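You operate a simulated robot arm through the tools that you are given. There is no shell and no other tool. Be economical: measure what you need, move in short steps, check, and stop when the job is done.

You run a simulated robot arm. Do the job below in one go: nothing can be reset, and whatever is moved stays where it is left.

TASK
Set the lamp up for reading: on, dial on MID, swung over the closed laptop.
Fine: close the lid before you swing the lamp over; lay the red notebook on the lid.

The check looks at the end state, three seconds after you hand in, the way a careful person would. Anything else that was tipped, shoved, dropped, spilled or broken makes it a failure. Lids that push on must go on centred and level and be pressed home; caps that screw on are set level and turned clockwise until they are tight.

THE ROBOT
A 6-joint arm with a two-finger parallel gripper, fixed in place. Base frame: the origin is at the foot of the arm, x ahead of it, y to its left, z up. Lengths are in m, angles in rad, forces in N, time in s.
With the tool pointing down near the work surface it reaches from about 0.34 to 0.82 m from the base axis. Its first joint turns from -2.897 to 2.897 rad. Payload 3.91 kg.
The tool frame sits at the grasp point between the pads (the TCP): z along the fingers, y along the line on which they close. The tips reach 0.03 m beyond it. The gripper opens to 0.11 m. The fingers are 0.02 m wide and 0.01 m thick; the gripper's body (0.048 by 0.112 m) begins 0.055 m behind the TCP.
Orientation is that of the tool frame in the base frame, as [roll, pitch, yaw] about the fixed x, y, z axes, in that order (R = Rz(yaw) Ry(pitch) Rx(roll)). With the fingers straight down and closing along the base's y, the tool's x points along the base's -x, its y along +y and its z along -z.

THE INTERFACE
- The arm moves only by the tool arm_command. Its argument "rows" is a list of rows, each a list of 3 entries, a list of its own where there are three numbers: the shift along the base's x, y, z in m, then the turn, a rotation vector about the base's x, y, z in rad, then the closure in counts, from 0 (fully open) to 255 (shut). In form: [[[dx, dy, dz], [wx, wy, wz], claw], ...]. A call has 1 to 20 rows; each row shifts and turns the commanded pose from where the row before left it. A row lasts 0.2 s, in which the tool goes at most 0.05 m and 0.15 rad; a call with a longer step from one row to the next is refused whole, and so is a gripper value outside its range. A pose out of reach is approached as far as the arm can. The call stops where the force on the tool passes 90 N (or 10 N more than at its start, if that is more) or the arm is blocked; 0.2 s more then pass. Each finger travels about 0.045 m/s and halts on what it meets, pressing with about 23 N; the grip force reading is that of the motor and also rises with nothing between the fingers. The clock runs only during rows and for 0.2 s after the last one: add rows that do not move to give the fingers time. It gives the time, the measured TCP pose, the force on the tool (base axes), the opening and the grip force at its end, in the units of the frame above (readings bear some noise).
- Cameras (640 x 400 px; columns grow to the right, rows downward): "scene" is fixed at [0.4078, 0.5169, 1.5796]; the picture's right is [-0.91, -0.42, 0.00], its down [-0.37, 0.79, -0.49] and it looks along [0.21, -0.44, -0.87] (base axes); focal length 352 px, centre (320, 200). "wrist" rides on the gripper at [-0.036, 0, -0.057] in the tool frame; the picture's right is [0.00, -1.00, 0.00], its down [0.97, 0.00, -0.24] and it looks along [0.24, 0.00, 0.97] (tool axes); focal length 218 px, centre (320, 200). There is no depth. A picture from a camera that has moved, and an enlarged one, comes with that camera's place and axes in the base frame and with its lens. The place of the scene camera against the robot may be out by one fixed shift of up to 0.025 m in any direction.
- get_image(camera): a new picture of that camera. The clock stands still meanwhile.
- lift_body(by): slides the trunk up (or, below 0, down) by that many m; the arm rides with it, the base frame stays. It gives what a move gives, with no picture.
- close_up(camera, box): a new picture of the part [left, top, right, bottom] of that camera's present view, enlarged. The clock stands still meanwhile.
- sign_off(): hands the job in; it is judged then, once.

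Go step by step. Nothing tells you positions but the pictures and the camera data: compare them with the known pose of the tool, close in by small moves and look again before you grip or let go. The budget is 120 turns and 84 pictures, counting those below and the enlarged ones. Unless the task says otherwise, let go and move clear before handing in, and close with one line.

The tools are called after "Request:" as a command line: name --argument value ..., lists and objects as JSON in quotes. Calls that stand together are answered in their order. arm_command: Moves the arm, as the interface text tells. Its arguments: {"type":"object","properties":{"rows":{"type":"array","items":{"type":"array"}}},"required":["rows"]} The other tools are called the same way: lift_body (by) slides the trunk up or down; get_image (camera) takes a picture; close_up (camera, box) takes an enlarged picture of a part of a camera's view; sign_off () hands the job in.

At the start:

```text
t: 0.0
tcp_pos: [0.3462, 0.2898, 1.2914]
orientation: [-3.141, 0.0, -3.14]
force: [-0.3, 0.8, 0.4]
grip_width: 0.1099
grasp_force: 0.0
trunk travel left (down, up): [-0.55, 0.06]
```

scene: 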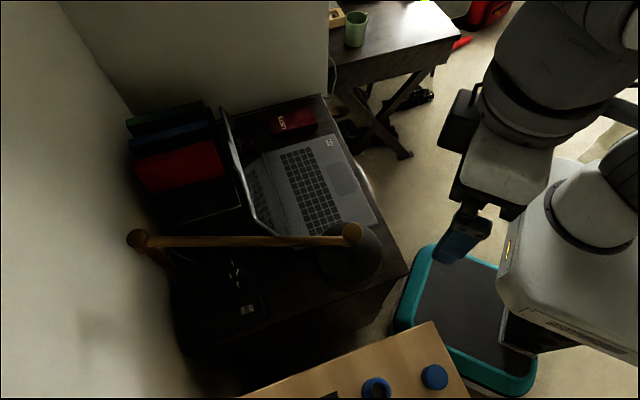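
wrist: 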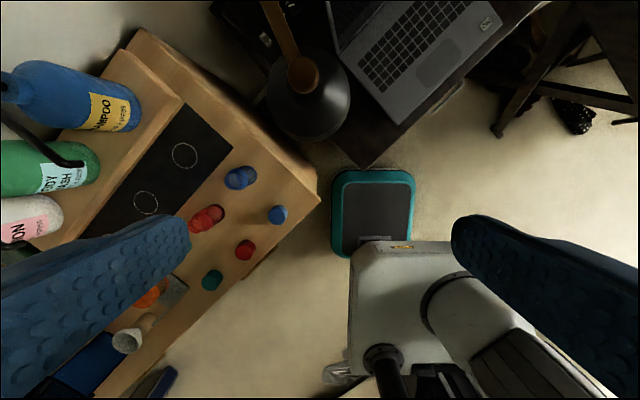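

The dark desk holds an open laptop, a lamp with a wooden arm, some books and a red item. I'll enlarge those areas before moving.

Request:
close_up --camera "scene" --box '[100, 80, 260, 220]'

Request:
close_up --camera "scene" --box '[120, 200, 420, 390]'

Request:
close_up --camera "scene" --box '[220, 80, 400, 240]'

```text
2.86 times, centred on (180, 150) of scene
camera zoom: at [0.4078, 0.5169, 1.5796], right [-0.91, -0.42, 0.0], down [-0.37, 0.79, -0.49], along [0.21, -0.44, -0.87], focal length 1006 px, centre (720, 343)
```

zoom: 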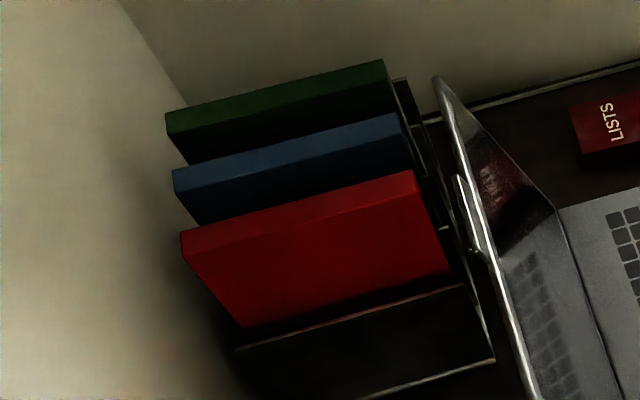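

```text
2.11 times, centred on (270, 295) of scene
camera zoom: at [0.4078, 0.5169, 1.5796], right [-0.91, -0.42, 0.0], down [-0.37, 0.79, -0.49], along [0.21, -0.44, -0.87], focal length 741 px, centre (425, 0)
```

zoom: 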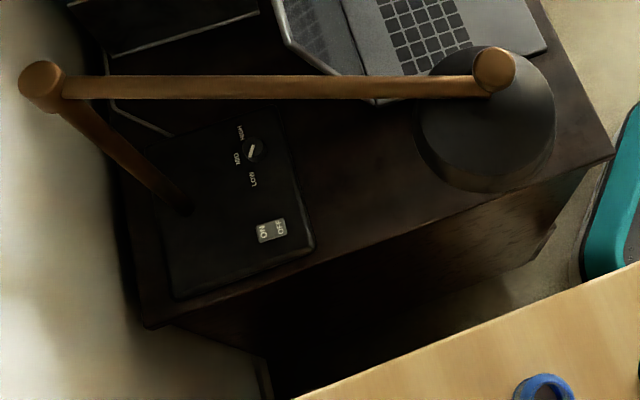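

```text
2.50 times, centred on (310, 160) of scene
camera zoom: at [0.4078, 0.5169, 1.5796], right [-0.91, -0.42, 0.0], down [-0.37, 0.79, -0.49], along [0.21, -0.44, -0.87], focal length 880 px, centre (345, 300)
```

zoom: 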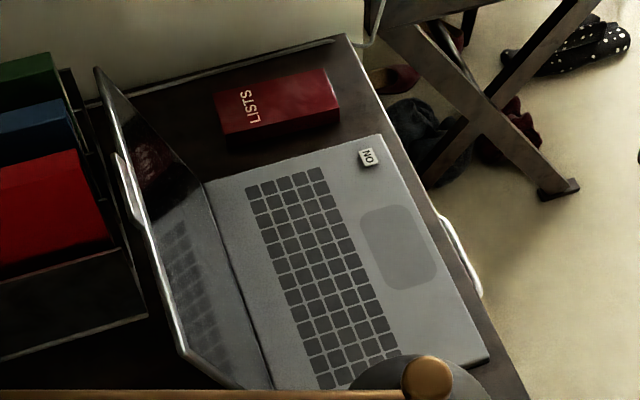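

The laptop sits at about (0.64, 0.06), turned some 45° with its hinge on the far side. The lamp base is near (0.68, 0.41), and the notebook "LISTS" is near (0.79, -0.10). I'll look closer at the dial and switch, and at the wrist view.

Request:
close_up --camera "scene" --box '[210, 250, 270, 320]'

Request:
close_up --camera "wrist" --box '[200, 0, 400, 140]'

```text
5.71 times, centred on (240, 285) of scene
camera zoom: at [0.4078, 0.5169, 1.5796], right [-0.91, -0.42, 0.0], down [-0.37, 0.79, -0.49], along [0.21, -0.44, -0.87], focal length 2011 px, centre (777, -286)
```

zoom: 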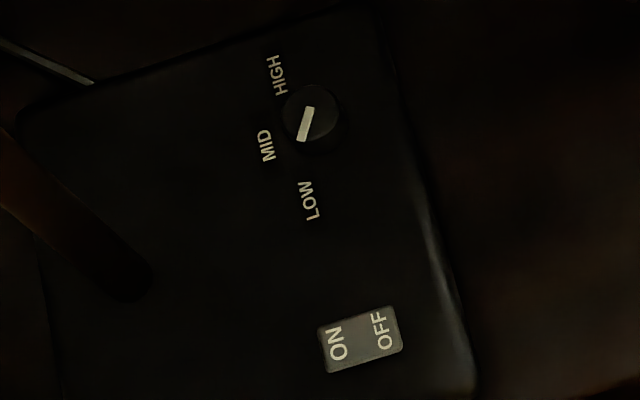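

```text
2.86 times, centred on (300, 70) of wrist
camera zoom: at [0.3819, 0.2888, 1.349], right [0.0, -1.0, 0.0], down [-0.97, 0.0, 0.24], along [-0.24, 0.0, -0.97], focal length 624 px, centre (377, 571)
```

zoom: 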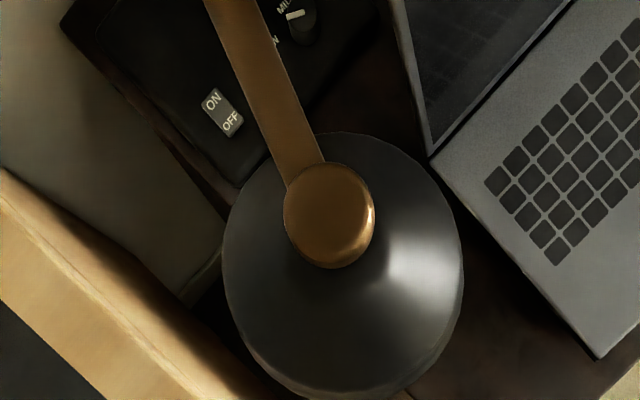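

The dial mark looks to be at LOW, and the switch reads OFF. I'll move away from the lamp at height, then look down at the desk.

Request:
arm_command --rows '[[[0, -0.045, 0], [0, 0, 0], 0], [[0, -0.045, 0], [0, 0, 0], 0], [[0, -0.045, 0], [0, 0, 0], 0], [[0, -0.045, 0], [0, 0, 0], 0], [[0.02, -0.04, 0], [0, 0, 0], 0], [[0.03, -0.03, 0], [0, 0, 0], 0], [[0.04, 0, 0], [0, 0, 0], 0], [[0.04, 0, 0], [0, 0, 0], 0], [[0.04, 0, 0], [0, 0, 0], 0], [[0.04, 0, 0], [0, 0, 0], 0], [[0.04, 0, 0], [0, 0, 0], 0]]'

Request:
get_image --camera "wrist"

Request:
get_image --camera "scene"

```text
t: 2.4
tcp_pos: [0.5972, 0.0407, 1.2914]
orientation: [-3.141, -0.003, 3.141]
force: [0.3, -0.4, -0.1]
grip_width: 0.1098
grasp_force: 0.0
trunk travel left (down, up): [-0.55, 0.06]
```

```text
76 pictures are left
camera wrist: at [0.6327, 0.0397, 1.3488], right [0.0, -1.0, 0.0], down [-0.97, 0.0, 0.24], along [-0.24, 0.0, -0.97], focal length 218 px, centre (320, 200)
```

wrist: 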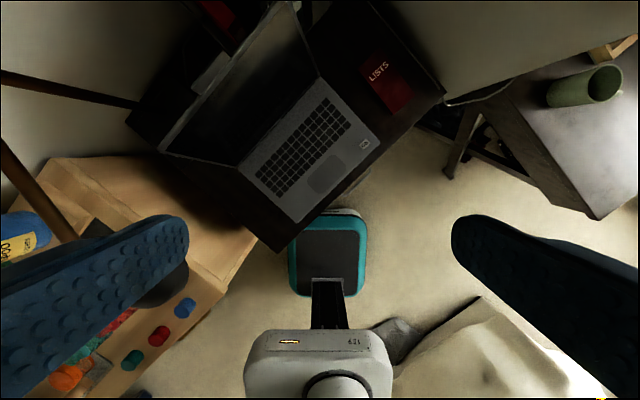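

```text
75 pictures are left
```

scene: 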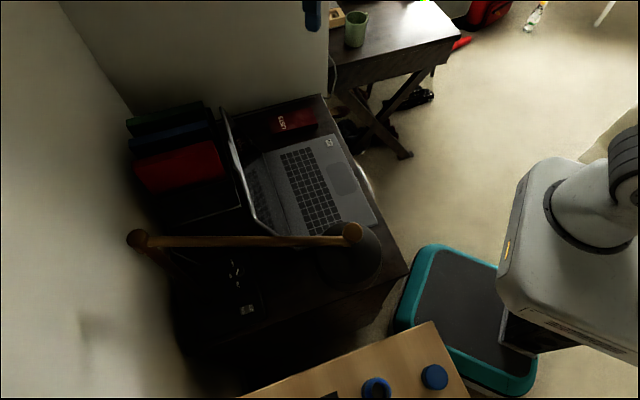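

The wrist camera gives laptop corners of about C(.424,.105), D(.640,-.116), A(.793,.045) and B(.584,.257), so the scene camera reads about 0.02 too high in x. Next I'll check the gap behind the lid and the notebook.

Request:
close_up --camera "wrist" --box '[120, 0, 320, 170]'

Request:
close_up --camera "wrist" --box '[320, 30, 450, 170]'

```text
2.35 times, centred on (220, 85) of wrist
camera zoom: at [0.6327, 0.0397, 1.3488], right [0.0, -1.0, 0.0], down [-0.97, 0.0, 0.24], along [-0.24, 0.0, -0.97], focal length 514 px, centre (555, 471)
```

zoom: 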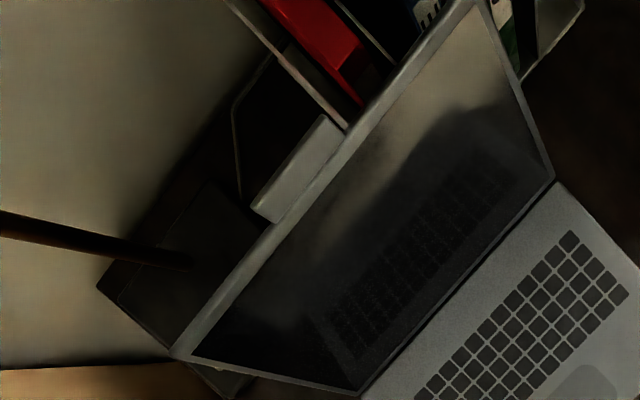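

```text
2.86 times, centred on (385, 100) of wrist
camera zoom: at [0.6327, 0.0397, 1.3488], right [0.0, -1.0, 0.0], down [-0.97, 0.0, 0.24], along [-0.24, 0.0, -0.97], focal length 624 px, centre (134, 486)
```

zoom: 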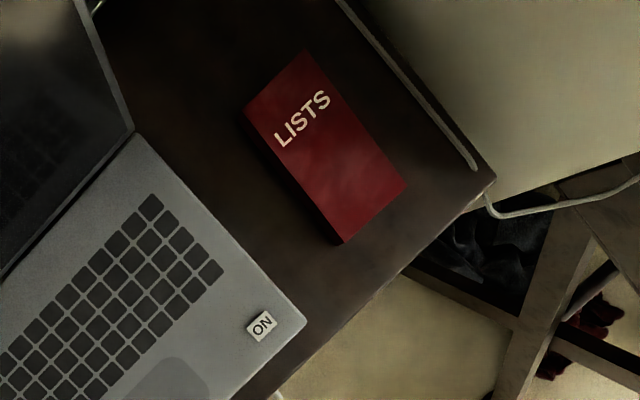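

The lid has a tab at the middle of its top edge, with free space behind it to the left of the tab. I'll close the fingers, go above that gap, come down partway and look.

Request:
arm_command --rows '[[[0.018, 0.04, 0], [0, 0, 0], 255], [[0.018, 0.04, 0], [0, 0, 0], 255], [[0.018, 0.04, 0], [0, 0, 0], 255], [[0.018, 0.04, 0], [0, 0, 0], 255], [[0.018, 0.04, 0], [0, 0, 0], 255], [[0.02, 0.045, 0], [0, 0, 0], 255], [[0, 0, -0.04], [0, 0, 0], 255], [[0, 0, -0.04], [0, 0, 0], 255], [[0, 0, -0.04], [0, 0, 0], 255], [[0, 0, -0.04], [0, 0, 0], 255], [[0, 0, -0.04], [0, 0, 0], 255]]'

Request:
get_image --camera "scene"

Request:
get_image --camera "wrist"

```text
t: 4.8
tcp_pos: [0.6888, 0.2682, 1.0836]
orientation: [-3.141, 0.001, 3.141]
force: [0.8, 0.2, -0.7]
grip_width: 0.0002
grasp_force: 23.0
out of reach, approached as far as the arm can: row 6
trunk travel left (down, up): [-0.55, 0.06]
```

```text
72 pictures are left
```

scene: 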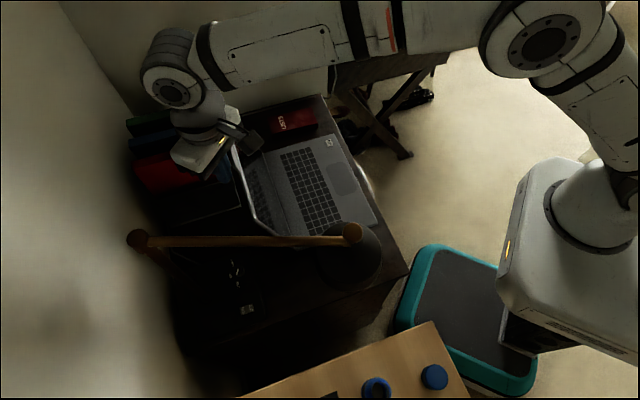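

```text
71 pictures are left
camera wrist: at [0.7253, 0.2669, 1.1405], right [0.0, -1.0, 0.0], down [-0.97, 0.0, 0.24], along [-0.24, 0.0, -0.97], focal length 218 px, centre (320, 200)
```

wrist: 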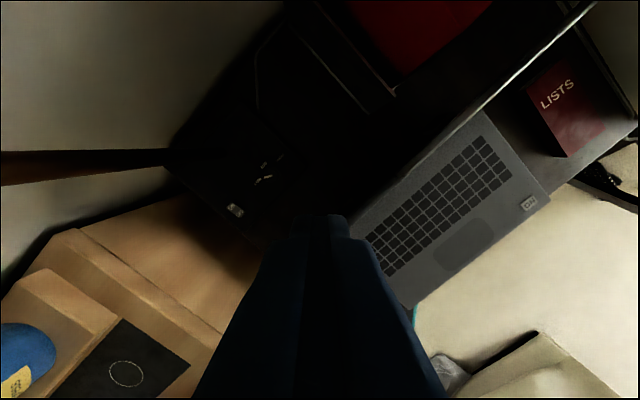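

The way behind the lid is clear and the rack starts further right. I'll move back about 2.5 cm, then come down to tip height z≈0.905.

Request:
arm_command --rows '[[[0.01, 0.01, -0.02], [0, 0, 0], 255], [[0.009, 0.009, -0.02], [0, 0, 0], 255], [[0, 0, 0], [0, 0, 0], 255]]'

Request:
get_image --camera "wrist"

Request:
close_up --camera "scene" --box '[120, 80, 320, 230]'

```text
t: 5.6
tcp_pos: [0.7061, 0.2887, 1.0433]
orientation: [-3.141, 0.001, 3.141]
force: [0.6, -0.1, -0.3]
grip_width: 0.0001
grasp_force: 22.7
trunk travel left (down, up): [-0.55, 0.06]
```

```text
70 pictures are left
camera wrist: at [0.7433, 0.2867, 1.1007], right [0.0, -1.0, 0.0], down [-0.97, 0.0, 0.24], along [-0.24, 0.0, -0.97], focal length 218 px, centre (320, 200)
```

wrist: 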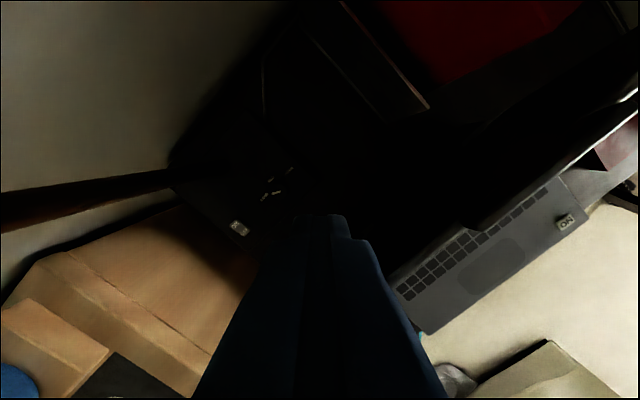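

```text
2.67 times, centred on (220, 155) of scene
camera zoom: at [0.4078, 0.5169, 1.5796], right [-0.91, -0.42, 0.0], down [-0.37, 0.79, -0.49], along [0.21, -0.44, -0.87], focal length 938 px, centre (587, 320)
```

zoom: 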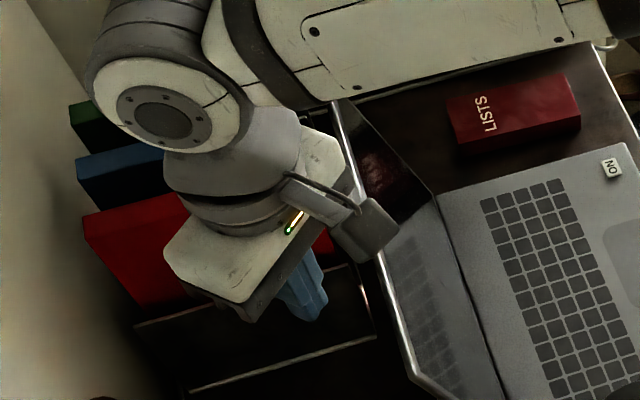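

The fingers are behind the lid and the view shows clearance. I'll lower in two stages, watching how the gripper body clears the lid's top edge.

Request:
arm_command --rows '[[[0.003, 0, -0.03], [0, 0, 0], 255], [[0, 0, -0.03], [0, 0, 0], 255], [[0, 0, -0.02], [0, 0, 0], 255], [[0, 0, 0], [0, 0, 0], 255]]'

Request:
close_up --camera "scene" --box '[140, 80, 300, 220]'

Request:
get_image --camera "wrist"

```text
t: 6.6
tcp_pos: [0.71, 0.2879, 0.9639]
orientation: [3.142, 0.0, -3.142]
force: [0.0, 0.1, 0.3]
grip_width: 0.0002
grasp_force: 22.6
trunk travel left (down, up): [-0.55, 0.06]
```

```text
2.86 times, centred on (220, 150) of scene
camera zoom: at [0.4078, 0.5169, 1.5796], right [-0.91, -0.42, 0.0], down [-0.37, 0.79, -0.49], along [0.21, -0.44, -0.87], focal length 1006 px, centre (606, 343)
```

zoom: 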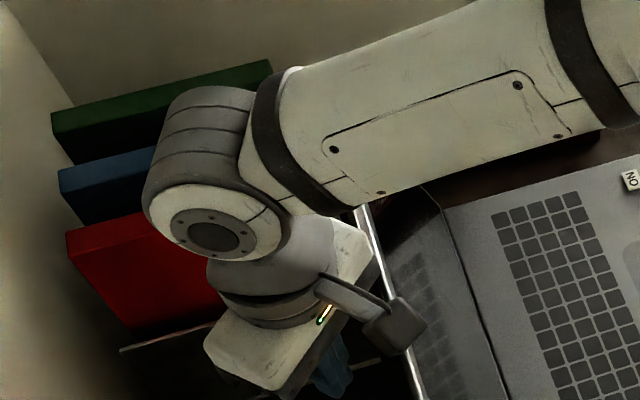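

```text
67 pictures are left
camera wrist: at [0.7457, 0.2861, 1.0212], right [0.0, -1.0, 0.0], down [-0.97, 0.0, 0.24], along [-0.24, 0.0, -0.97], focal length 218 px, centre (320, 200)
```

wrist: 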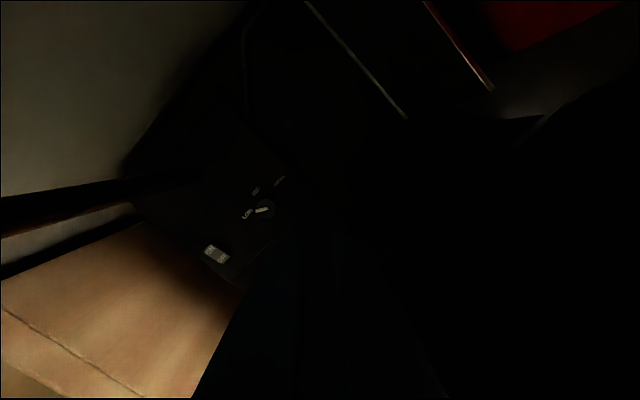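

The fingertips are behind the lid. Now I'll start pushing it toward closed along the hinge arc, slowly.

Request:
arm_command --rows '[[[0, 0, -0.02], [0, 0, 0], 255], [[-0.0093, -0.0091, 0], [0, 0, 0], 255], [[-0.0093, -0.0091, 0], [0, 0, 0], 255], [[-0.0097, -0.0095, 0], [0, 0, 0], 255], [[-0.0097, -0.0095, 0], [0, 0, 0], 255], [[-0.0125, -0.0123, 0.0045], [0, 0, 0], 255], [[-0.0125, -0.0123, 0.0045], [0, 0, 0], 255], [[-0.015, -0.0147, 0.001], [0, 0, 0], 255], [[-0.015, -0.0147, 0.001], [0, 0, 0], 255]]'

Request:
close_up --camera "scene" --box '[160, 80, 400, 240]'

```text
t: 8.6
tcp_pos: [0.613, 0.1967, 0.9511]
orientation: [-3.141, -0.002, 3.141]
force: [0.0, -0.4, -0.3]
grip_width: 0.0001
grasp_force: 23.4
trunk travel left (down, up): [-0.55, 0.06]
```

```text
2.50 times, centred on (280, 160) of scene
camera zoom: at [0.4078, 0.5169, 1.5796], right [-0.91, -0.42, 0.0], down [-0.37, 0.79, -0.49], along [0.21, -0.44, -0.87], focal length 880 px, centre (420, 300)
```

zoom: 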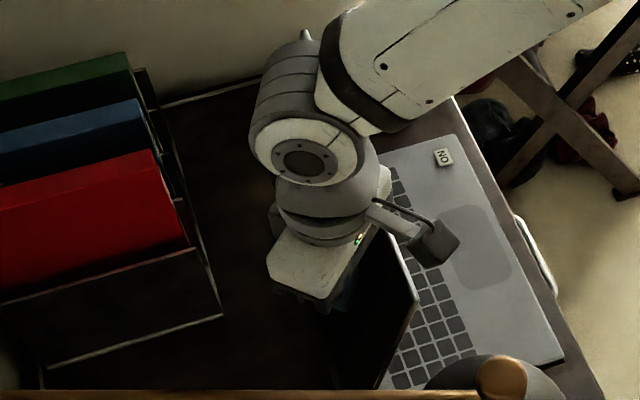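

The lid has passed vertical, and it's following the arc. I'll continue down.

Request:
arm_command --rows '[[[-0.0147, -0.0144, -0.005], [0, 0, 0], 255], [[-0.0147, -0.0144, -0.005], [0, 0, 0], 255], [[-0.0132, -0.013, -0.01], [0, 0, 0], 255], [[-0.0132, -0.013, -0.01], [0, 0, 0], 255], [[-0.0107, -0.0105, -0.014], [0, 0, 0], 255], [[-0.0107, -0.0105, -0.014], [0, 0, 0], 255], [[-0.0079, -0.0077, -0.018], [0, 0, 0], 255], [[-0.0079, -0.0077, -0.018], [0, 0, 0], 255], [[0, 0, 0], [0, 0, 0], 255]]'

Request:
close_up --camera "scene" --box '[160, 80, 400, 240]'

```text
t: 10.6
tcp_pos: [0.5235, 0.1071, 0.8588]
orientation: [3.141, 0.001, -3.14]
force: [0.5, 1.0, 0.4]
grip_width: 0.0
grasp_force: 22.3
trunk travel left (down, up): [-0.55, 0.06]
```

```text
2.50 times, centred on (280, 160) of scene
camera zoom: at [0.4078, 0.5169, 1.5796], right [-0.91, -0.42, 0.0], down [-0.37, 0.79, -0.49], along [0.21, -0.44, -0.87], focal length 880 px, centre (420, 300)
```

zoom: 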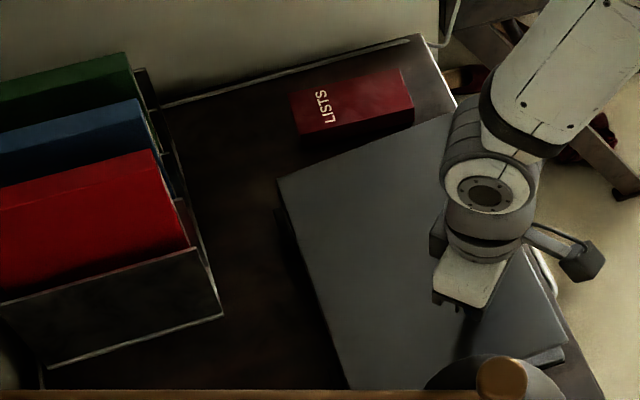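

The lid is nearly down. I'll press the rest gently.

Request:
arm_command --rows '[[[-0.003, -0.003, -0.012], [0, 0, 0], 255], [[-0.003, -0.003, -0.012], [0, 0, 0], 255], [[-0.002, -0.002, -0.01], [0, 0, 0], 255], [[0, 0, -0.008], [0, 0, 0], 255], [[0, 0, 0], [0, 0, 0], 255]]'

Request:
get_image --camera "wrist"

```text
t: 11.5
tcp_pos: [0.5173, 0.0999, 0.8353]
orientation: [3.138, 0.022, -3.141]
force: [-21.4, 5.0, 55.2]
grip_width: 0.0
grasp_force: 23.1
trunk travel left (down, up): [-0.55, 0.06]
stopped in row 4: the force on the tool passed its limit (the readings are from after the stop); the commanded pose is now the measured one
```

```text
64 pictures are left
camera wrist: at [0.5519, 0.0991, 0.8936], right [0.0, -1.0, 0.0], down [-0.98, 0.0, 0.22], along [-0.22, 0.0, -0.98], focal length 218 px, centre (320, 200)
```

wrist: 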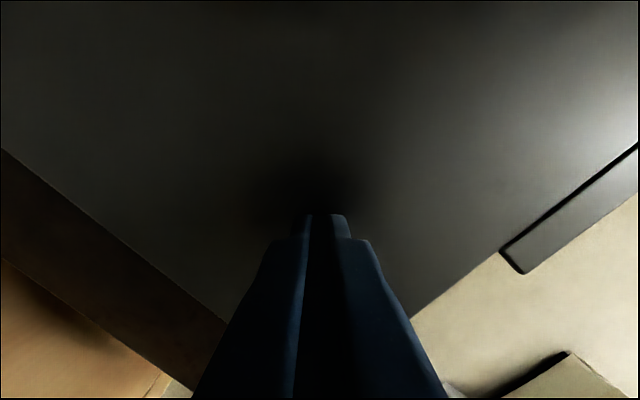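

The press stopped on firm contact with the tip at z≈0.805. I'll lift off and check whether the lid is truly shut.

Request:
arm_command --rows '[[[0, 0, 0.02], [0, 0, 0], 255], [[0, 0, 0.04], [0, 0, 0], 255], [[0, 0, 0.04], [0, 0, 0], 255], [[-0.02, -0.04, 0.04], [0, 0, 0], 255], [[-0.02, -0.04, 0.04], [0, 0, 0], 255], [[-0.02, -0.04, 0.04], [0, 0, 0], 255]]'

Request:
close_up --camera "scene" --box '[220, 80, 420, 250]'

Request:
get_image --camera "wrist"

```text
refused: row 4 steps farther than a row can; nothing moved
```

```text
2.35 times, centred on (320, 165) of scene
camera zoom: at [0.4078, 0.5169, 1.5796], right [-0.91, -0.42, 0.0], down [-0.37, 0.79, -0.49], along [0.21, -0.44, -0.87], focal length 828 px, centre (320, 282)
```

zoom: 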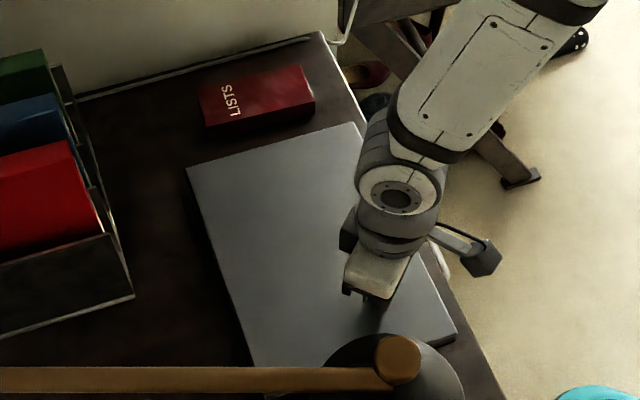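

```text
62 pictures are left
camera wrist: at [0.5519, 0.0991, 0.8936], right [0.0, -1.0, 0.0], down [-0.98, 0.0, 0.22], along [-0.22, 0.0, -0.98], focal length 218 px, centre (320, 200)
```

wrist: 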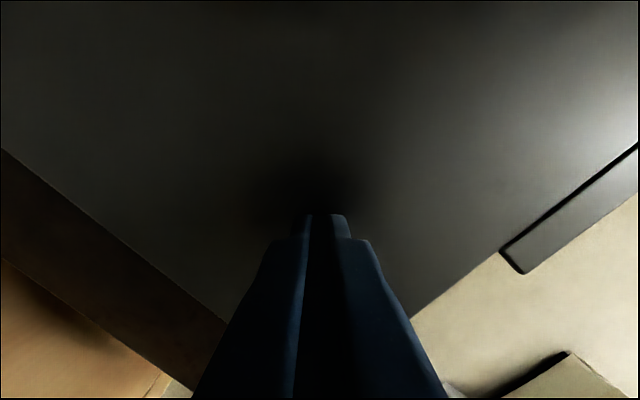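

Request:
arm_command --rows '[[[0, 0, 0.02], [0, 0, 0], 255], [[0, 0, 0.04], [0, 0, 0], 128], [[0, 0, 0.04], [0, 0, 0], 0], [[-0.01, -0.03, 0.035], [0, 0, 0], 0], [[-0.01, -0.03, 0.035], [0, 0, 0], 0], [[-0.01, -0.03, 0.035], [0, 0, 0], 0], [[0, -0.03, 0.035], [0, 0, 0], 0], [[0, -0.03, 0.035], [0, 0, 0], 0]]'

Request:
close_up --camera "scene" --box '[220, 80, 420, 250]'

Request:
get_image --camera "wrist"

```text
t: 13.3
tcp_pos: [0.4933, -0.0536, 1.1074]
orientation: [3.136, 0.017, 3.141]
force: [-0.9, -0.3, 0.4]
grip_width: 0.11
grasp_force: 0.0
trunk travel left (down, up): [-0.55, 0.06]
```

```text
2.35 times, centred on (320, 165) of scene
camera zoom: at [0.4078, 0.5169, 1.5796], right [-0.91, -0.42, 0.0], down [-0.37, 0.79, -0.49], along [0.21, -0.44, -0.87], focal length 828 px, centre (320, 282)
```

zoom: 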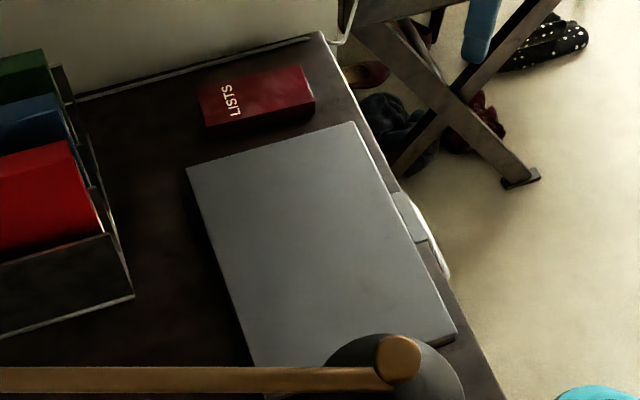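

```text
60 pictures are left
camera wrist: at [0.528, -0.0535, 1.165], right [0.0, -1.0, 0.0], down [-0.97, 0.0, 0.22], along [-0.22, 0.0, -0.97], focal length 218 px, centre (320, 200)
```

wrist: 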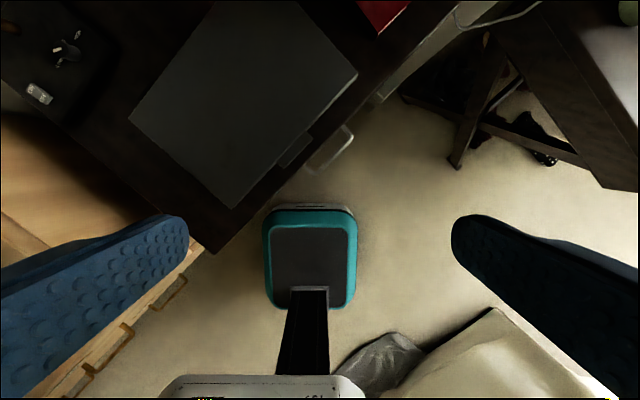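

The laptop looks shut, but I need to rule out a small gap at the front edge.

Request:
close_up --camera "wrist" --box '[120, 80, 360, 230]'

Request:
close_up --camera "scene" --box '[320, 120, 400, 250]'

```text
2.67 times, centred on (240, 155) of wrist
camera zoom: at [0.528, -0.0535, 1.165], right [0.0, -1.0, 0.0], down [-0.97, 0.0, 0.22], along [-0.22, 0.0, -0.97], focal length 582 px, centre (533, 320)
```

zoom: 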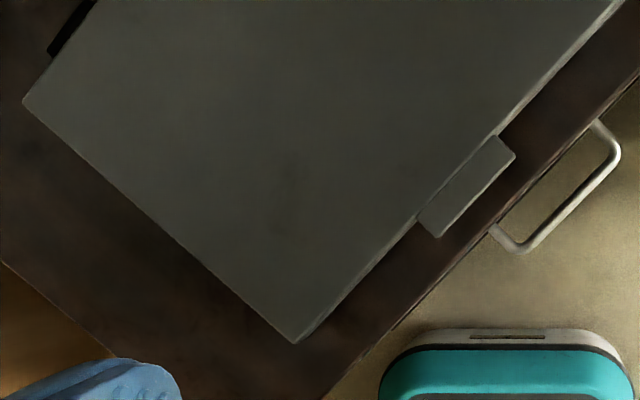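

```text
3.08 times, centred on (360, 185) of scene
camera zoom: at [0.4078, 0.5169, 1.5796], right [-0.91, -0.42, 0.0], down [-0.37, 0.79, -0.49], along [0.21, -0.44, -0.87], focal length 1083 px, centre (197, 246)
```

zoom: 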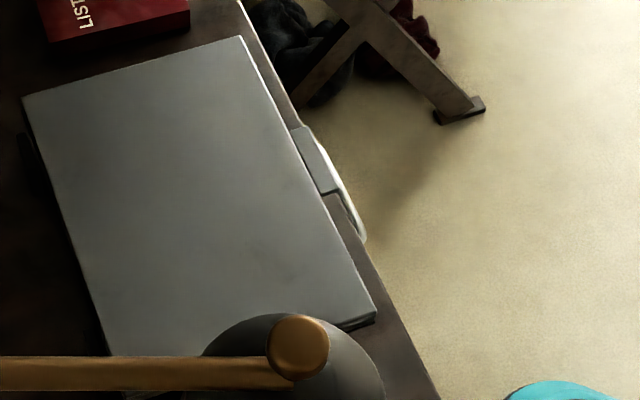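

I'll probe the lid's front centre with a gentle press to check it's fully down.

Request:
arm_command --rows '[[[0.026, 0.03, 0], [0, 0, 0], 255], [[0.026, 0.031, 0], [0, 0, 0], 255], [[0, 0, -0.045], [0, 0, 0], 255], [[0, 0, -0.045], [0, 0, 0], 255], [[0, 0, -0.045], [0, 0, 0], 255], [[0, 0, -0.045], [0, 0, 0], 255], [[0, 0, -0.045], [0, 0, 0], 255], [[0, 0, -0.015], [0, 0, 0], 255], [[0, 0, 0], [0, 0, 0], 255], [[0, 0, 0], [0, 0, 0], 255]]'

```text
t: 15.5
tcp_pos: [0.5425, 0.0125, 0.8655]
orientation: [3.139, 0.018, 3.141]
force: [0.9, 0.5, -0.3]
grip_width: 0.0001
grasp_force: 22.7
trunk travel left (down, up): [-0.55, 0.06]
```

Request:
arm_command --rows '[[[0, 0, -0.008], [0, 0, 0], 255], [[0, 0, -0.008], [0, 0, 0], 255], [[0, 0, -0.008], [0, 0, 0], 255], [[0, 0, -0.005], [0, 0, 0], 255], [[0, 0, -0.005], [0, 0, 0], 255], [[0, 0, -0.004], [0, 0, 0], 255], [[0, 0, -0.004], [0, 0, 0], 255], [[0, 0, -0.004], [0, 0, 0], 255], [[0, 0, -0.003], [0, 0, 0], 255], [[0, 0, -0.003], [0, 0, 0], 255], [[0, 0, -0.003], [0, 0, 0], 255]]'

Request:
get_image --camera "wrist"

```text
t: 17.1
tcp_pos: [0.542, 0.0117, 0.8356]
orientation: [3.138, 0.034, -3.141]
force: [-22.0, -1.3, 61.3]
grip_width: 0.0002
grasp_force: 22.9
trunk travel left (down, up): [-0.55, 0.06]
stopped in row 7: the force on the tool passed its limit (the readings are from after the stop); the commanded pose is now the measured one
```

```text
57 pictures are left
camera wrist: at [0.5765, 0.0098, 0.8935], right [0.0, -1.0, 0.0], down [-0.98, 0.0, 0.21], along [-0.21, 0.0, -0.98], focal length 218 px, centre (320, 200)
```

wrist: 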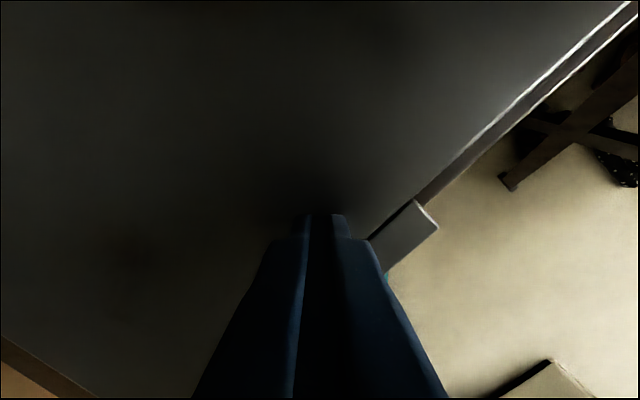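

The lid stopped at the same height at both points, so it is level and closed with its top at z≈0.806. Next is the notebook: I'll lift, turn the gripper 45° and hover above it.

Request:
arm_command --rows '[[[0, 0, 0.04], [0, 0.034, 0], 255], [[0, 0, 0.045], [0, 0, 0], 128], [[0, 0, 0.045], [0, 0, 0], 0], [[0, 0, 0.045], [0, 0, 0], 0], [[0.036, -0.021, 0], [0, 0, 0.131], 0], [[0.036, -0.021, 0], [0, 0, 0.131], 0], [[0.036, -0.021, 0], [0, 0, 0.131], 0], [[0.036, -0.021, 0], [0, 0, 0.131], 0], [[0.036, -0.021, 0], [0, 0, 0.131], 0], [[0.036, -0.021, 0], [0, 0, 0.131], 0], [[0, 0, 0], [0, 0, 0], 0]]'

Request:
get_image --camera "wrist"

Request:
get_image --camera "scene"

```text
t: 19.5
tcp_pos: [0.7602, -0.1145, 1.0062]
orientation: [3.137, -0.004, -2.351]
force: [-0.4, -0.5, -0.3]
grip_width: 0.1102
grasp_force: 0.0
trunk travel left (down, up): [-0.55, 0.06]
```

```text
56 pictures are left
camera wrist: at [0.7851, -0.0892, 1.0629], right [0.71, -0.7, 0.0], down [-0.68, -0.69, 0.24], along [-0.18, -0.17, -0.97], focal length 218 px, centre (320, 200)
```

wrist: 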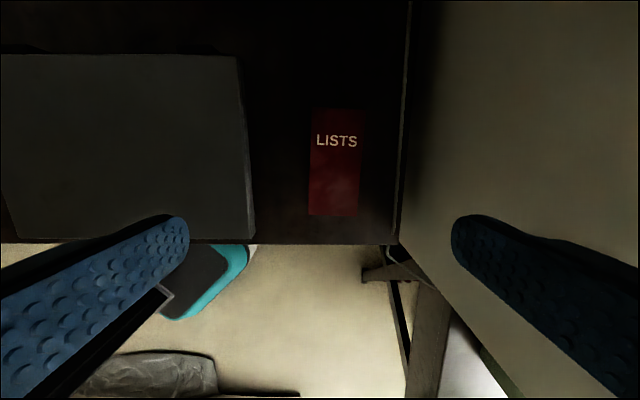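

```text
55 pictures are left
```

scene: 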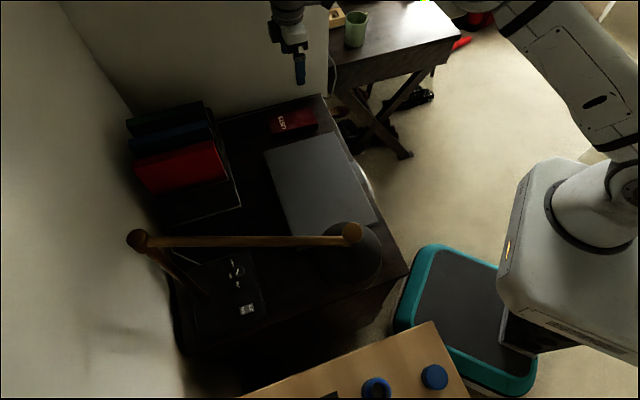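

The gripper is square to the notebook, whose centre is about (0.781, -0.116), with a wall just past the desk edge. I'll centre over it, narrow the opening, lower partway and look.

Request:
arm_command --rows '[[[0.011, -0.001, 0], [0, 0, 0], 45], [[0.01, 0, 0], [0, 0, 0], 45], [[0, 0, -0.04], [0, 0, 0], 45], [[0, 0, -0.04], [0, 0, 0], 45], [[0, 0, -0.04], [0, 0, 0], 45], [[0, 0, -0.03], [0, 0, 0], 45], [[0, 0, 0], [0, 0, 0], 45]]'

Request:
get_image --camera "wrist"

Request:
close_up --camera "scene" --box '[230, 60, 360, 160]'

```text
t: 21.1
tcp_pos: [0.7822, -0.114, 0.8568]
orientation: [3.137, -0.004, -2.355]
force: [0.0, -0.8, 0.2]
grip_width: 0.0904
grasp_force: 0.1
trunk travel left (down, up): [-0.55, 0.06]
```

```text
54 pictures are left
camera wrist: at [0.8081, -0.0905, 0.9123], right [0.71, -0.71, 0.0], down [-0.68, -0.69, 0.24], along [-0.18, -0.17, -0.97], focal length 218 px, centre (320, 200)
```

wrist: 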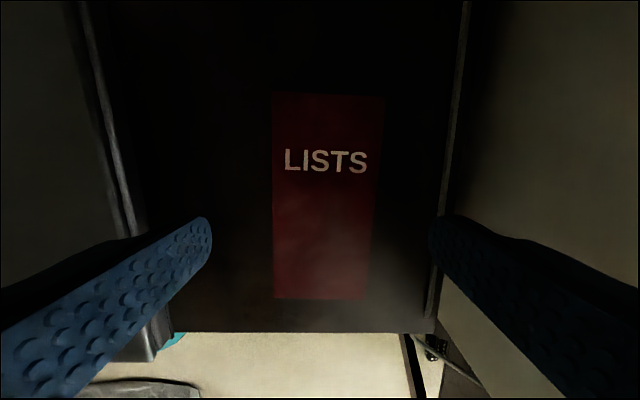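

```text
4.00 times, centred on (295, 110) of scene
camera zoom: at [0.4078, 0.5169, 1.5796], right [-0.91, -0.42, 0.0], down [-0.37, 0.79, -0.49], along [0.21, -0.44, -0.87], focal length 1408 px, centre (420, 560)
```

zoom: 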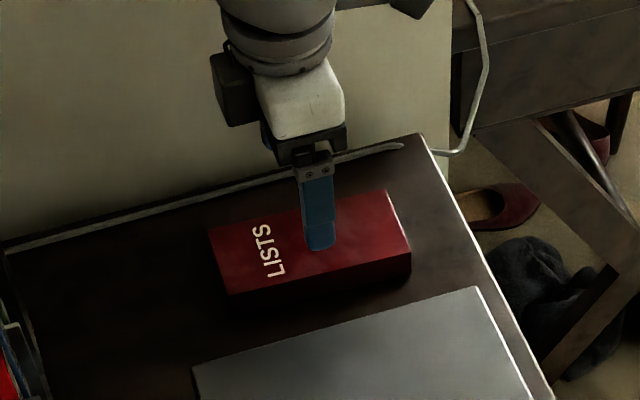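

The notebook is centred between the fingers and its top is at about z 0.776. I'll lower until the tips sit just above the desk.

Request:
arm_command --rows '[[[0.001, -0.001, -0.03], [0, 0, 0], 45], [[0, 0, -0.02], [0, 0, 0], 45], [[0, 0, -0.01], [0, 0, 0], 45], [[0, 0, -0.008], [0, 0, 0], 45], [[0, 0, 0], [0, 0, 0], 45]]'

Request:
close_up --camera "scene" --box '[230, 60, 360, 160]'

Request:
get_image --camera "wrist"

```text
t: 22.3
tcp_pos: [0.7826, -0.1185, 0.7857]
orientation: [3.136, -0.003, -2.354]
force: [-0.3, -0.8, -1.0]
grip_width: 0.0907
grasp_force: 0.1
trunk travel left (down, up): [-0.55, 0.06]
```

```text
4.00 times, centred on (295, 110) of scene
camera zoom: at [0.4078, 0.5169, 1.5796], right [-0.91, -0.42, 0.0], down [-0.37, 0.79, -0.49], along [0.21, -0.44, -0.87], focal length 1408 px, centre (420, 560)
```

zoom: 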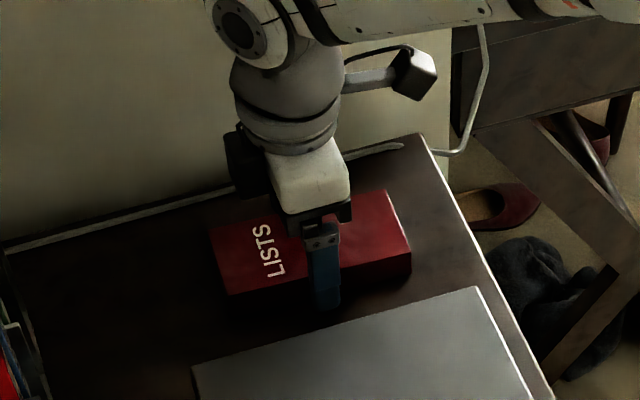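

```text
51 pictures are left
camera wrist: at [0.8092, -0.0929, 0.8436], right [0.71, -0.71, 0.0], down [-0.68, -0.69, 0.24], along [-0.18, -0.17, -0.97], focal length 218 px, centre (320, 200)
```

wrist: 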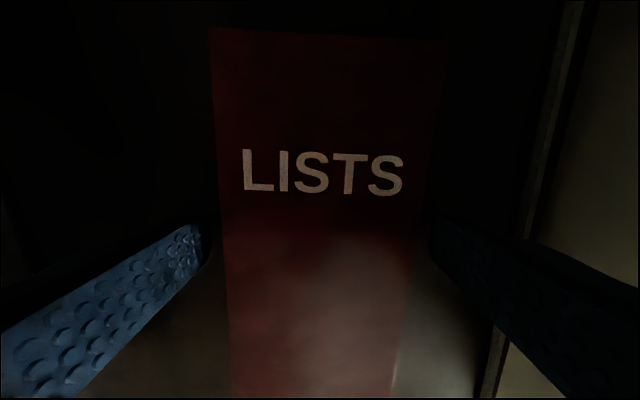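

The fingers straddle the notebook, so I'll close on it and lift a little.

Request:
arm_command --rows '[[[0, 0, 0], [0, 0, 0], 255], [[0, 0, 0], [0, 0, 0], 255], [[0, 0, 0], [0, 0, 0], 255], [[0, 0, 0], [0, 0, 0], 255], [[0, 0, 0.02], [0, 0, 0], 255], [[0, 0, 0.03], [0, 0, 0], 255], [[0, 0, 0.04], [0, 0, 0], 255], [[0, 0, 0], [0, 0, 0], 255]]'

Request:
close_up --camera "scene" --box '[220, 60, 420, 230]'

Request:
get_image --camera "wrist"

```text
t: 24.1
tcp_pos: [0.7866, -0.1156, 0.8785]
orientation: [3.136, -0.008, -2.354]
force: [-0.1, 0.6, -1.2]
grip_width: 0.067
grasp_force: 22.7
trunk travel left (down, up): [-0.55, 0.06]
```

```text
2.35 times, centred on (320, 145) of scene
camera zoom: at [0.4078, 0.5169, 1.5796], right [-0.91, -0.42, 0.0], down [-0.37, 0.79, -0.49], along [0.21, -0.44, -0.87], focal length 828 px, centre (320, 329)
```

zoom: 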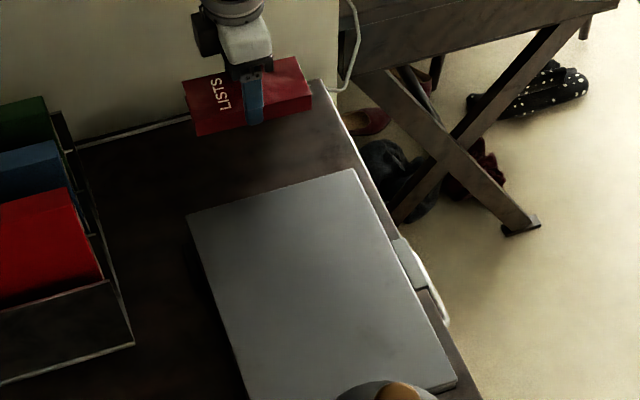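

```text
49 pictures are left
camera wrist: at [0.8117, -0.0911, 0.935], right [0.71, -0.71, -0.01], down [-0.68, -0.69, 0.24], along [-0.18, -0.17, -0.97], focal length 218 px, centre (320, 200)
```

wrist: 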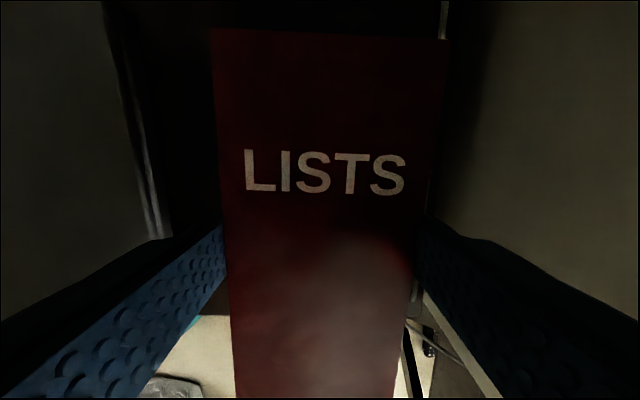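

The notebook is held securely. I'll carry it over the lid centre at about (0.606, 0.069).

Request:
arm_command --rows '[[[0, 0, 0.03], [0, 0, 0], 255], [[-0.0258, 0.0264, 0], [0, 0, 0], 255], [[-0.0258, 0.0264, 0], [0, 0, 0], 255], [[-0.0258, 0.0264, 0], [0, 0, 0], 255], [[-0.0258, 0.0264, 0], [0, 0, 0], 255], [[-0.0258, 0.0264, 0], [0, 0, 0], 255], [[-0.0258, 0.0264, 0], [0, 0, 0], 255], [[-0.0258, 0.0264, 0], [0, 0, 0], 255], [[0, 0, -0.02], [0, 0, 0], 255], [[0, 0, -0.02], [0, 0, 0], 255], [[0, 0, 0], [0, 0, 0], 255]]'

Request:
close_up --camera "scene" --box '[220, 60, 420, 250]'

Request:
get_image --camera "wrist"

```text
t: 26.5
tcp_pos: [0.6055, 0.0645, 0.8667]
orientation: [3.135, -0.004, -2.354]
force: [1.1, 0.6, -1.8]
grip_width: 0.0669
grasp_force: 23.4
trunk travel left (down, up): [-0.55, 0.06]
```

```text
2.11 times, centred on (320, 155) of scene
camera zoom: at [0.4078, 0.5169, 1.5796], right [-0.91, -0.42, 0.0], down [-0.37, 0.79, -0.49], along [0.21, -0.44, -0.87], focal length 741 px, centre (320, 295)
```

zoom: 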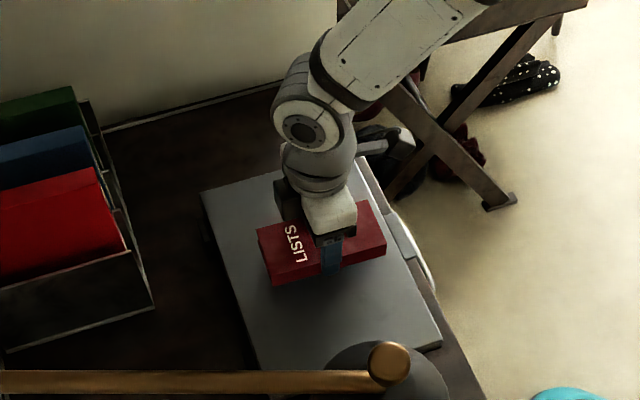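

```text
47 pictures are left
camera wrist: at [0.6306, 0.089, 0.9227], right [0.71, -0.71, 0.0], down [-0.68, -0.69, 0.24], along [-0.18, -0.17, -0.97], focal length 218 px, centre (320, 200)
```

wrist: 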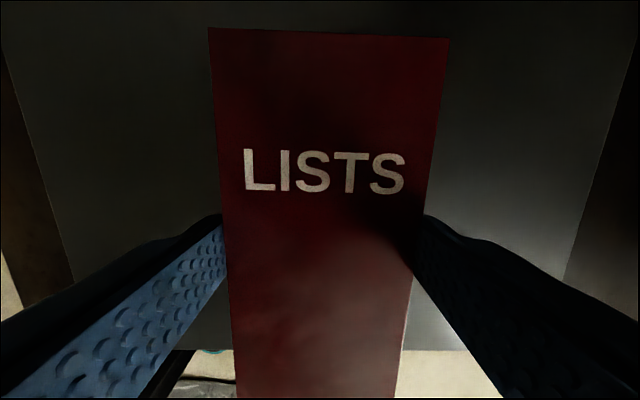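

It's well over the lid. I'll shift it a centimetre toward the hinge and lower in small steps until it touches.

Request:
arm_command --rows '[[[0.008, 0.008, 0], [0, 0, 0], 255], [[0, 0, -0.006], [0, 0, 0], 255], [[0, 0, -0.005], [0, 0, 0], 255], [[0, 0, -0.004], [0, 0, 0], 255], [[0, 0, -0.003], [0, 0, 0], 255], [[0, 0, 0], [0, 0, 0], 255]]'

```text
t: 27.9
tcp_pos: [0.613, 0.077, 0.8486]
orientation: [3.136, -0.006, -2.354]
force: [-0.4, 0.4, -0.7]
grip_width: 0.0669
grasp_force: 23.2
trunk travel left (down, up): [-0.55, 0.06]
```

Request:
arm_command --rows '[[[0, 0, -0.002], [0, 0, 0], 255], [[0, 0, -0.002], [0, 0, 0], 255], [[0, 0, 0], [0, 0, 0], 255]]'

```text
t: 28.7
tcp_pos: [0.6114, 0.0756, 0.8443]
orientation: [3.136, -0.003, -2.355]
force: [1.3, -0.5, -1.1]
grip_width: 0.0669
grasp_force: 23.2
trunk travel left (down, up): [-0.55, 0.06]
```

Request:
arm_command --rows '[[[0, 0, -0.0015], [0, 0, 0], 255], [[0, 0, -0.0015], [0, 0, 0], 255], [[0, 0, 0], [0, 0, 0], 255]]'

Request:
close_up --camera "scene" --box '[270, 130, 380, 230]'

```text
t: 29.5
tcp_pos: [0.6116, 0.0751, 0.8434]
orientation: [3.14, -0.001, -2.356]
force: [-1.3, 3.9, 17.3]
grip_width: 0.0668
grasp_force: 23.5
trunk travel left (down, up): [-0.55, 0.06]
```

```text
4.00 times, centred on (325, 180) of scene
camera zoom: at [0.4078, 0.5169, 1.5796], right [-0.91, -0.42, 0.0], down [-0.37, 0.79, -0.49], along [0.21, -0.44, -0.87], focal length 1408 px, centre (300, 280)
```

zoom: 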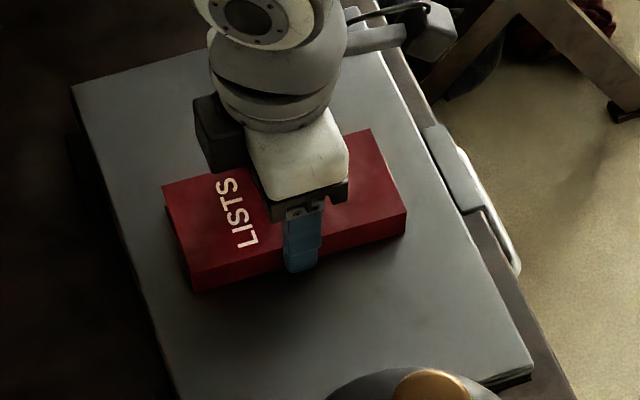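

The notebook is touching the lid. I'll release it and lift clear.

Request:
arm_command --rows '[[[0, 0, 0], [0, 0, 0], 45], [[0, 0, 0], [0, 0, 0], 45], [[0, 0, 0], [0, 0, 0], 45], [[0, 0, 0.02], [0, 0, 0], 45], [[0, 0, 0.04], [0, 0, 0], 45], [[0, 0, 0.04], [0, 0, 0], 45], [[0, 0, 0.045], [0, 0, 0], 45], [[0, 0, 0.045], [0, 0, 0], 45], [[0, 0, 0.045], [0, 0, 0], 45], [[0, 0, 0], [0, 0, 0], 45]]'

Request:
get_image --camera "wrist"

Request:
get_image --camera "scene"

```text
t: 31.7
tcp_pos: [0.6127, 0.0751, 1.0788]
orientation: [3.137, -0.005, -2.353]
force: [0.6, 0.1, 0.0]
grip_width: 0.0906
grasp_force: 0.0
trunk travel left (down, up): [-0.55, 0.06]
```

```text
45 pictures are left
camera wrist: at [0.6376, 0.0992, 1.134], right [0.71, -0.71, -0.01], down [-0.68, -0.69, 0.24], along [-0.18, -0.17, -0.97], focal length 218 px, centre (320, 200)
```

wrist: 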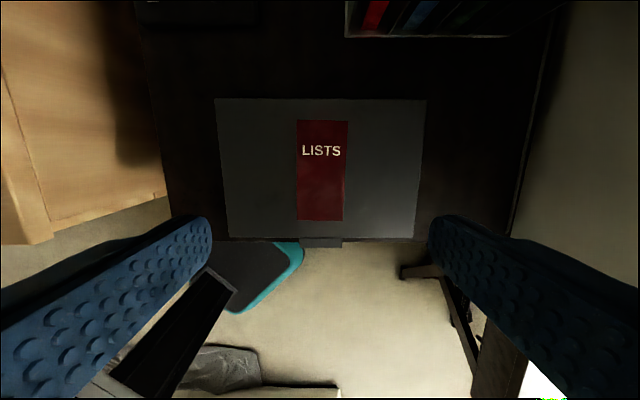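

```text
44 pictures are left
```

scene: 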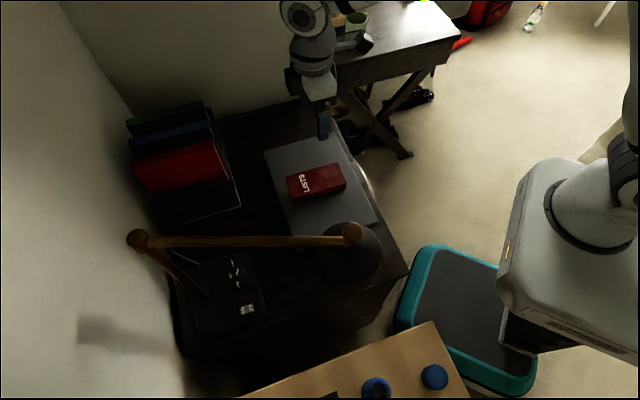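

The notebook lies flat and centred on the closed lid. The lamp arm hangs over the switch and dial, so I'll first swing it gently away from them. I'm bringing the closed fingers beside the lamp arm at its height.

Request:
arm_command --rows '[[[0, 0, 0.04], [0, 0, 0], 255], [[-0.0155, 0.031, 0.002], [0, 0, 0], 255], [[-0.0155, 0.031, 0.002], [0, 0, 0], 255], [[-0.0155, 0.031, 0.002], [0, 0, 0], 255], [[-0.0155, 0.031, 0.002], [0, 0, 0], 255], [[-0.0155, 0.031, 0.002], [0, 0, 0], 255], [[-0.0155, 0.03, 0.002], [0, 0, 0], 255], [[0, 0, 0], [0, 0, 0], 255]]'

Request:
get_image --camera "wrist"

Request:
close_up --camera "scene" --box '[120, 150, 440, 350]'

```text
t: 33.5
tcp_pos: [0.5171, 0.2592, 1.129]
orientation: [3.137, -0.005, -2.355]
force: [-0.6, 0.2, -0.1]
grip_width: 0.0
grasp_force: 23.0
trunk travel left (down, up): [-0.55, 0.06]
```

```text
43 pictures are left
camera wrist: at [0.5424, 0.2843, 1.1857], right [0.71, -0.71, 0.0], down [-0.68, -0.69, 0.24], along [-0.18, -0.17, -0.97], focal length 218 px, centre (320, 200)
```

wrist: 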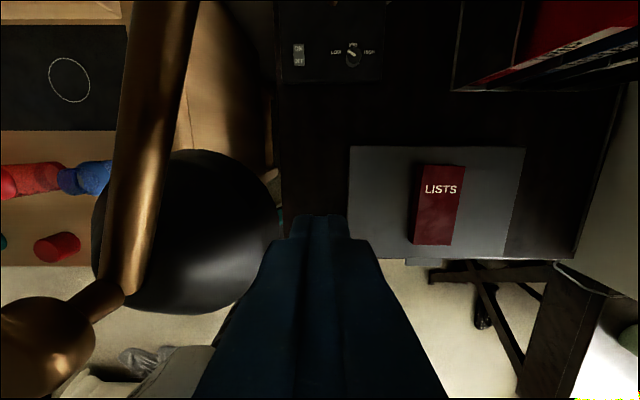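

```text
2.00 times, centred on (280, 250) of scene
camera zoom: at [0.4078, 0.5169, 1.5796], right [-0.91, -0.42, 0.0], down [-0.37, 0.79, -0.49], along [0.21, -0.44, -0.87], focal length 704 px, centre (400, 100)
```

zoom: 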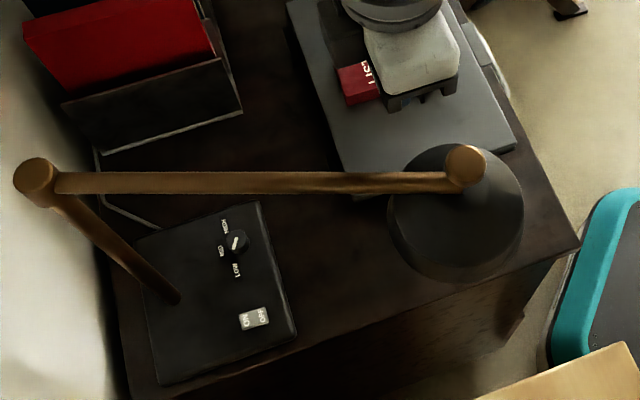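

The lamp rod is at z≈1.11, about 6 cm from the fingers. I'll line up at 0.21 m from the pole and push it slowly round, away from the controls.

Request:
arm_command --rows '[[[0.017, 0.0155, -0.008], [0, 0, 0], 255], [[0.017, 0.0155, -0.008], [0, 0, 0], 255], [[-0.0105, 0.015, 0], [0, 0, 0], 255], [[-0.0105, 0.015, 0], [0, 0, 0], 255], [[-0.0083, 0.016, 0], [0, 0, 0], 255], [[-0.007, 0.017, 0], [0, 0, 0], 255], [[-0.0057, 0.0176, 0], [0, 0, 0], 255], [[-0.004, 0.0179, 0], [0, 0, 0], 255], [[0, 0, 0], [0, 0, 0], 255]]'

Request:
get_image --camera "scene"

```text
t: 34.9
tcp_pos: [0.5309, 0.3252, 1.1139]
orientation: [-3.129, -0.01, -2.368]
force: [18.5, -43.9, 8.6]
grip_width: 0.0002
grasp_force: 22.6
trunk travel left (down, up): [-0.55, 0.06]
stopped in row 6: the force on the tool passed its limit (the readings are from after the stop); the commanded pose is now the measured one
```

```text
41 pictures are left
```

scene: 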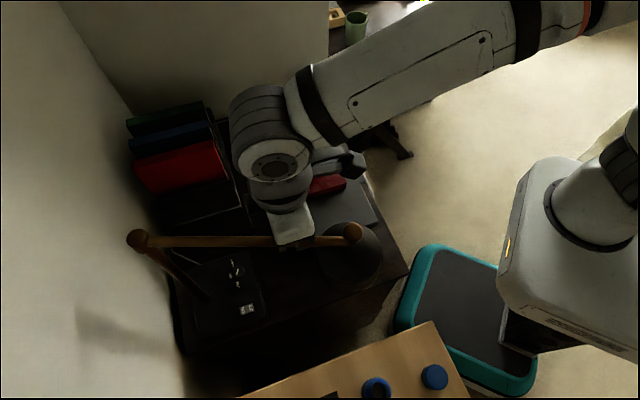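

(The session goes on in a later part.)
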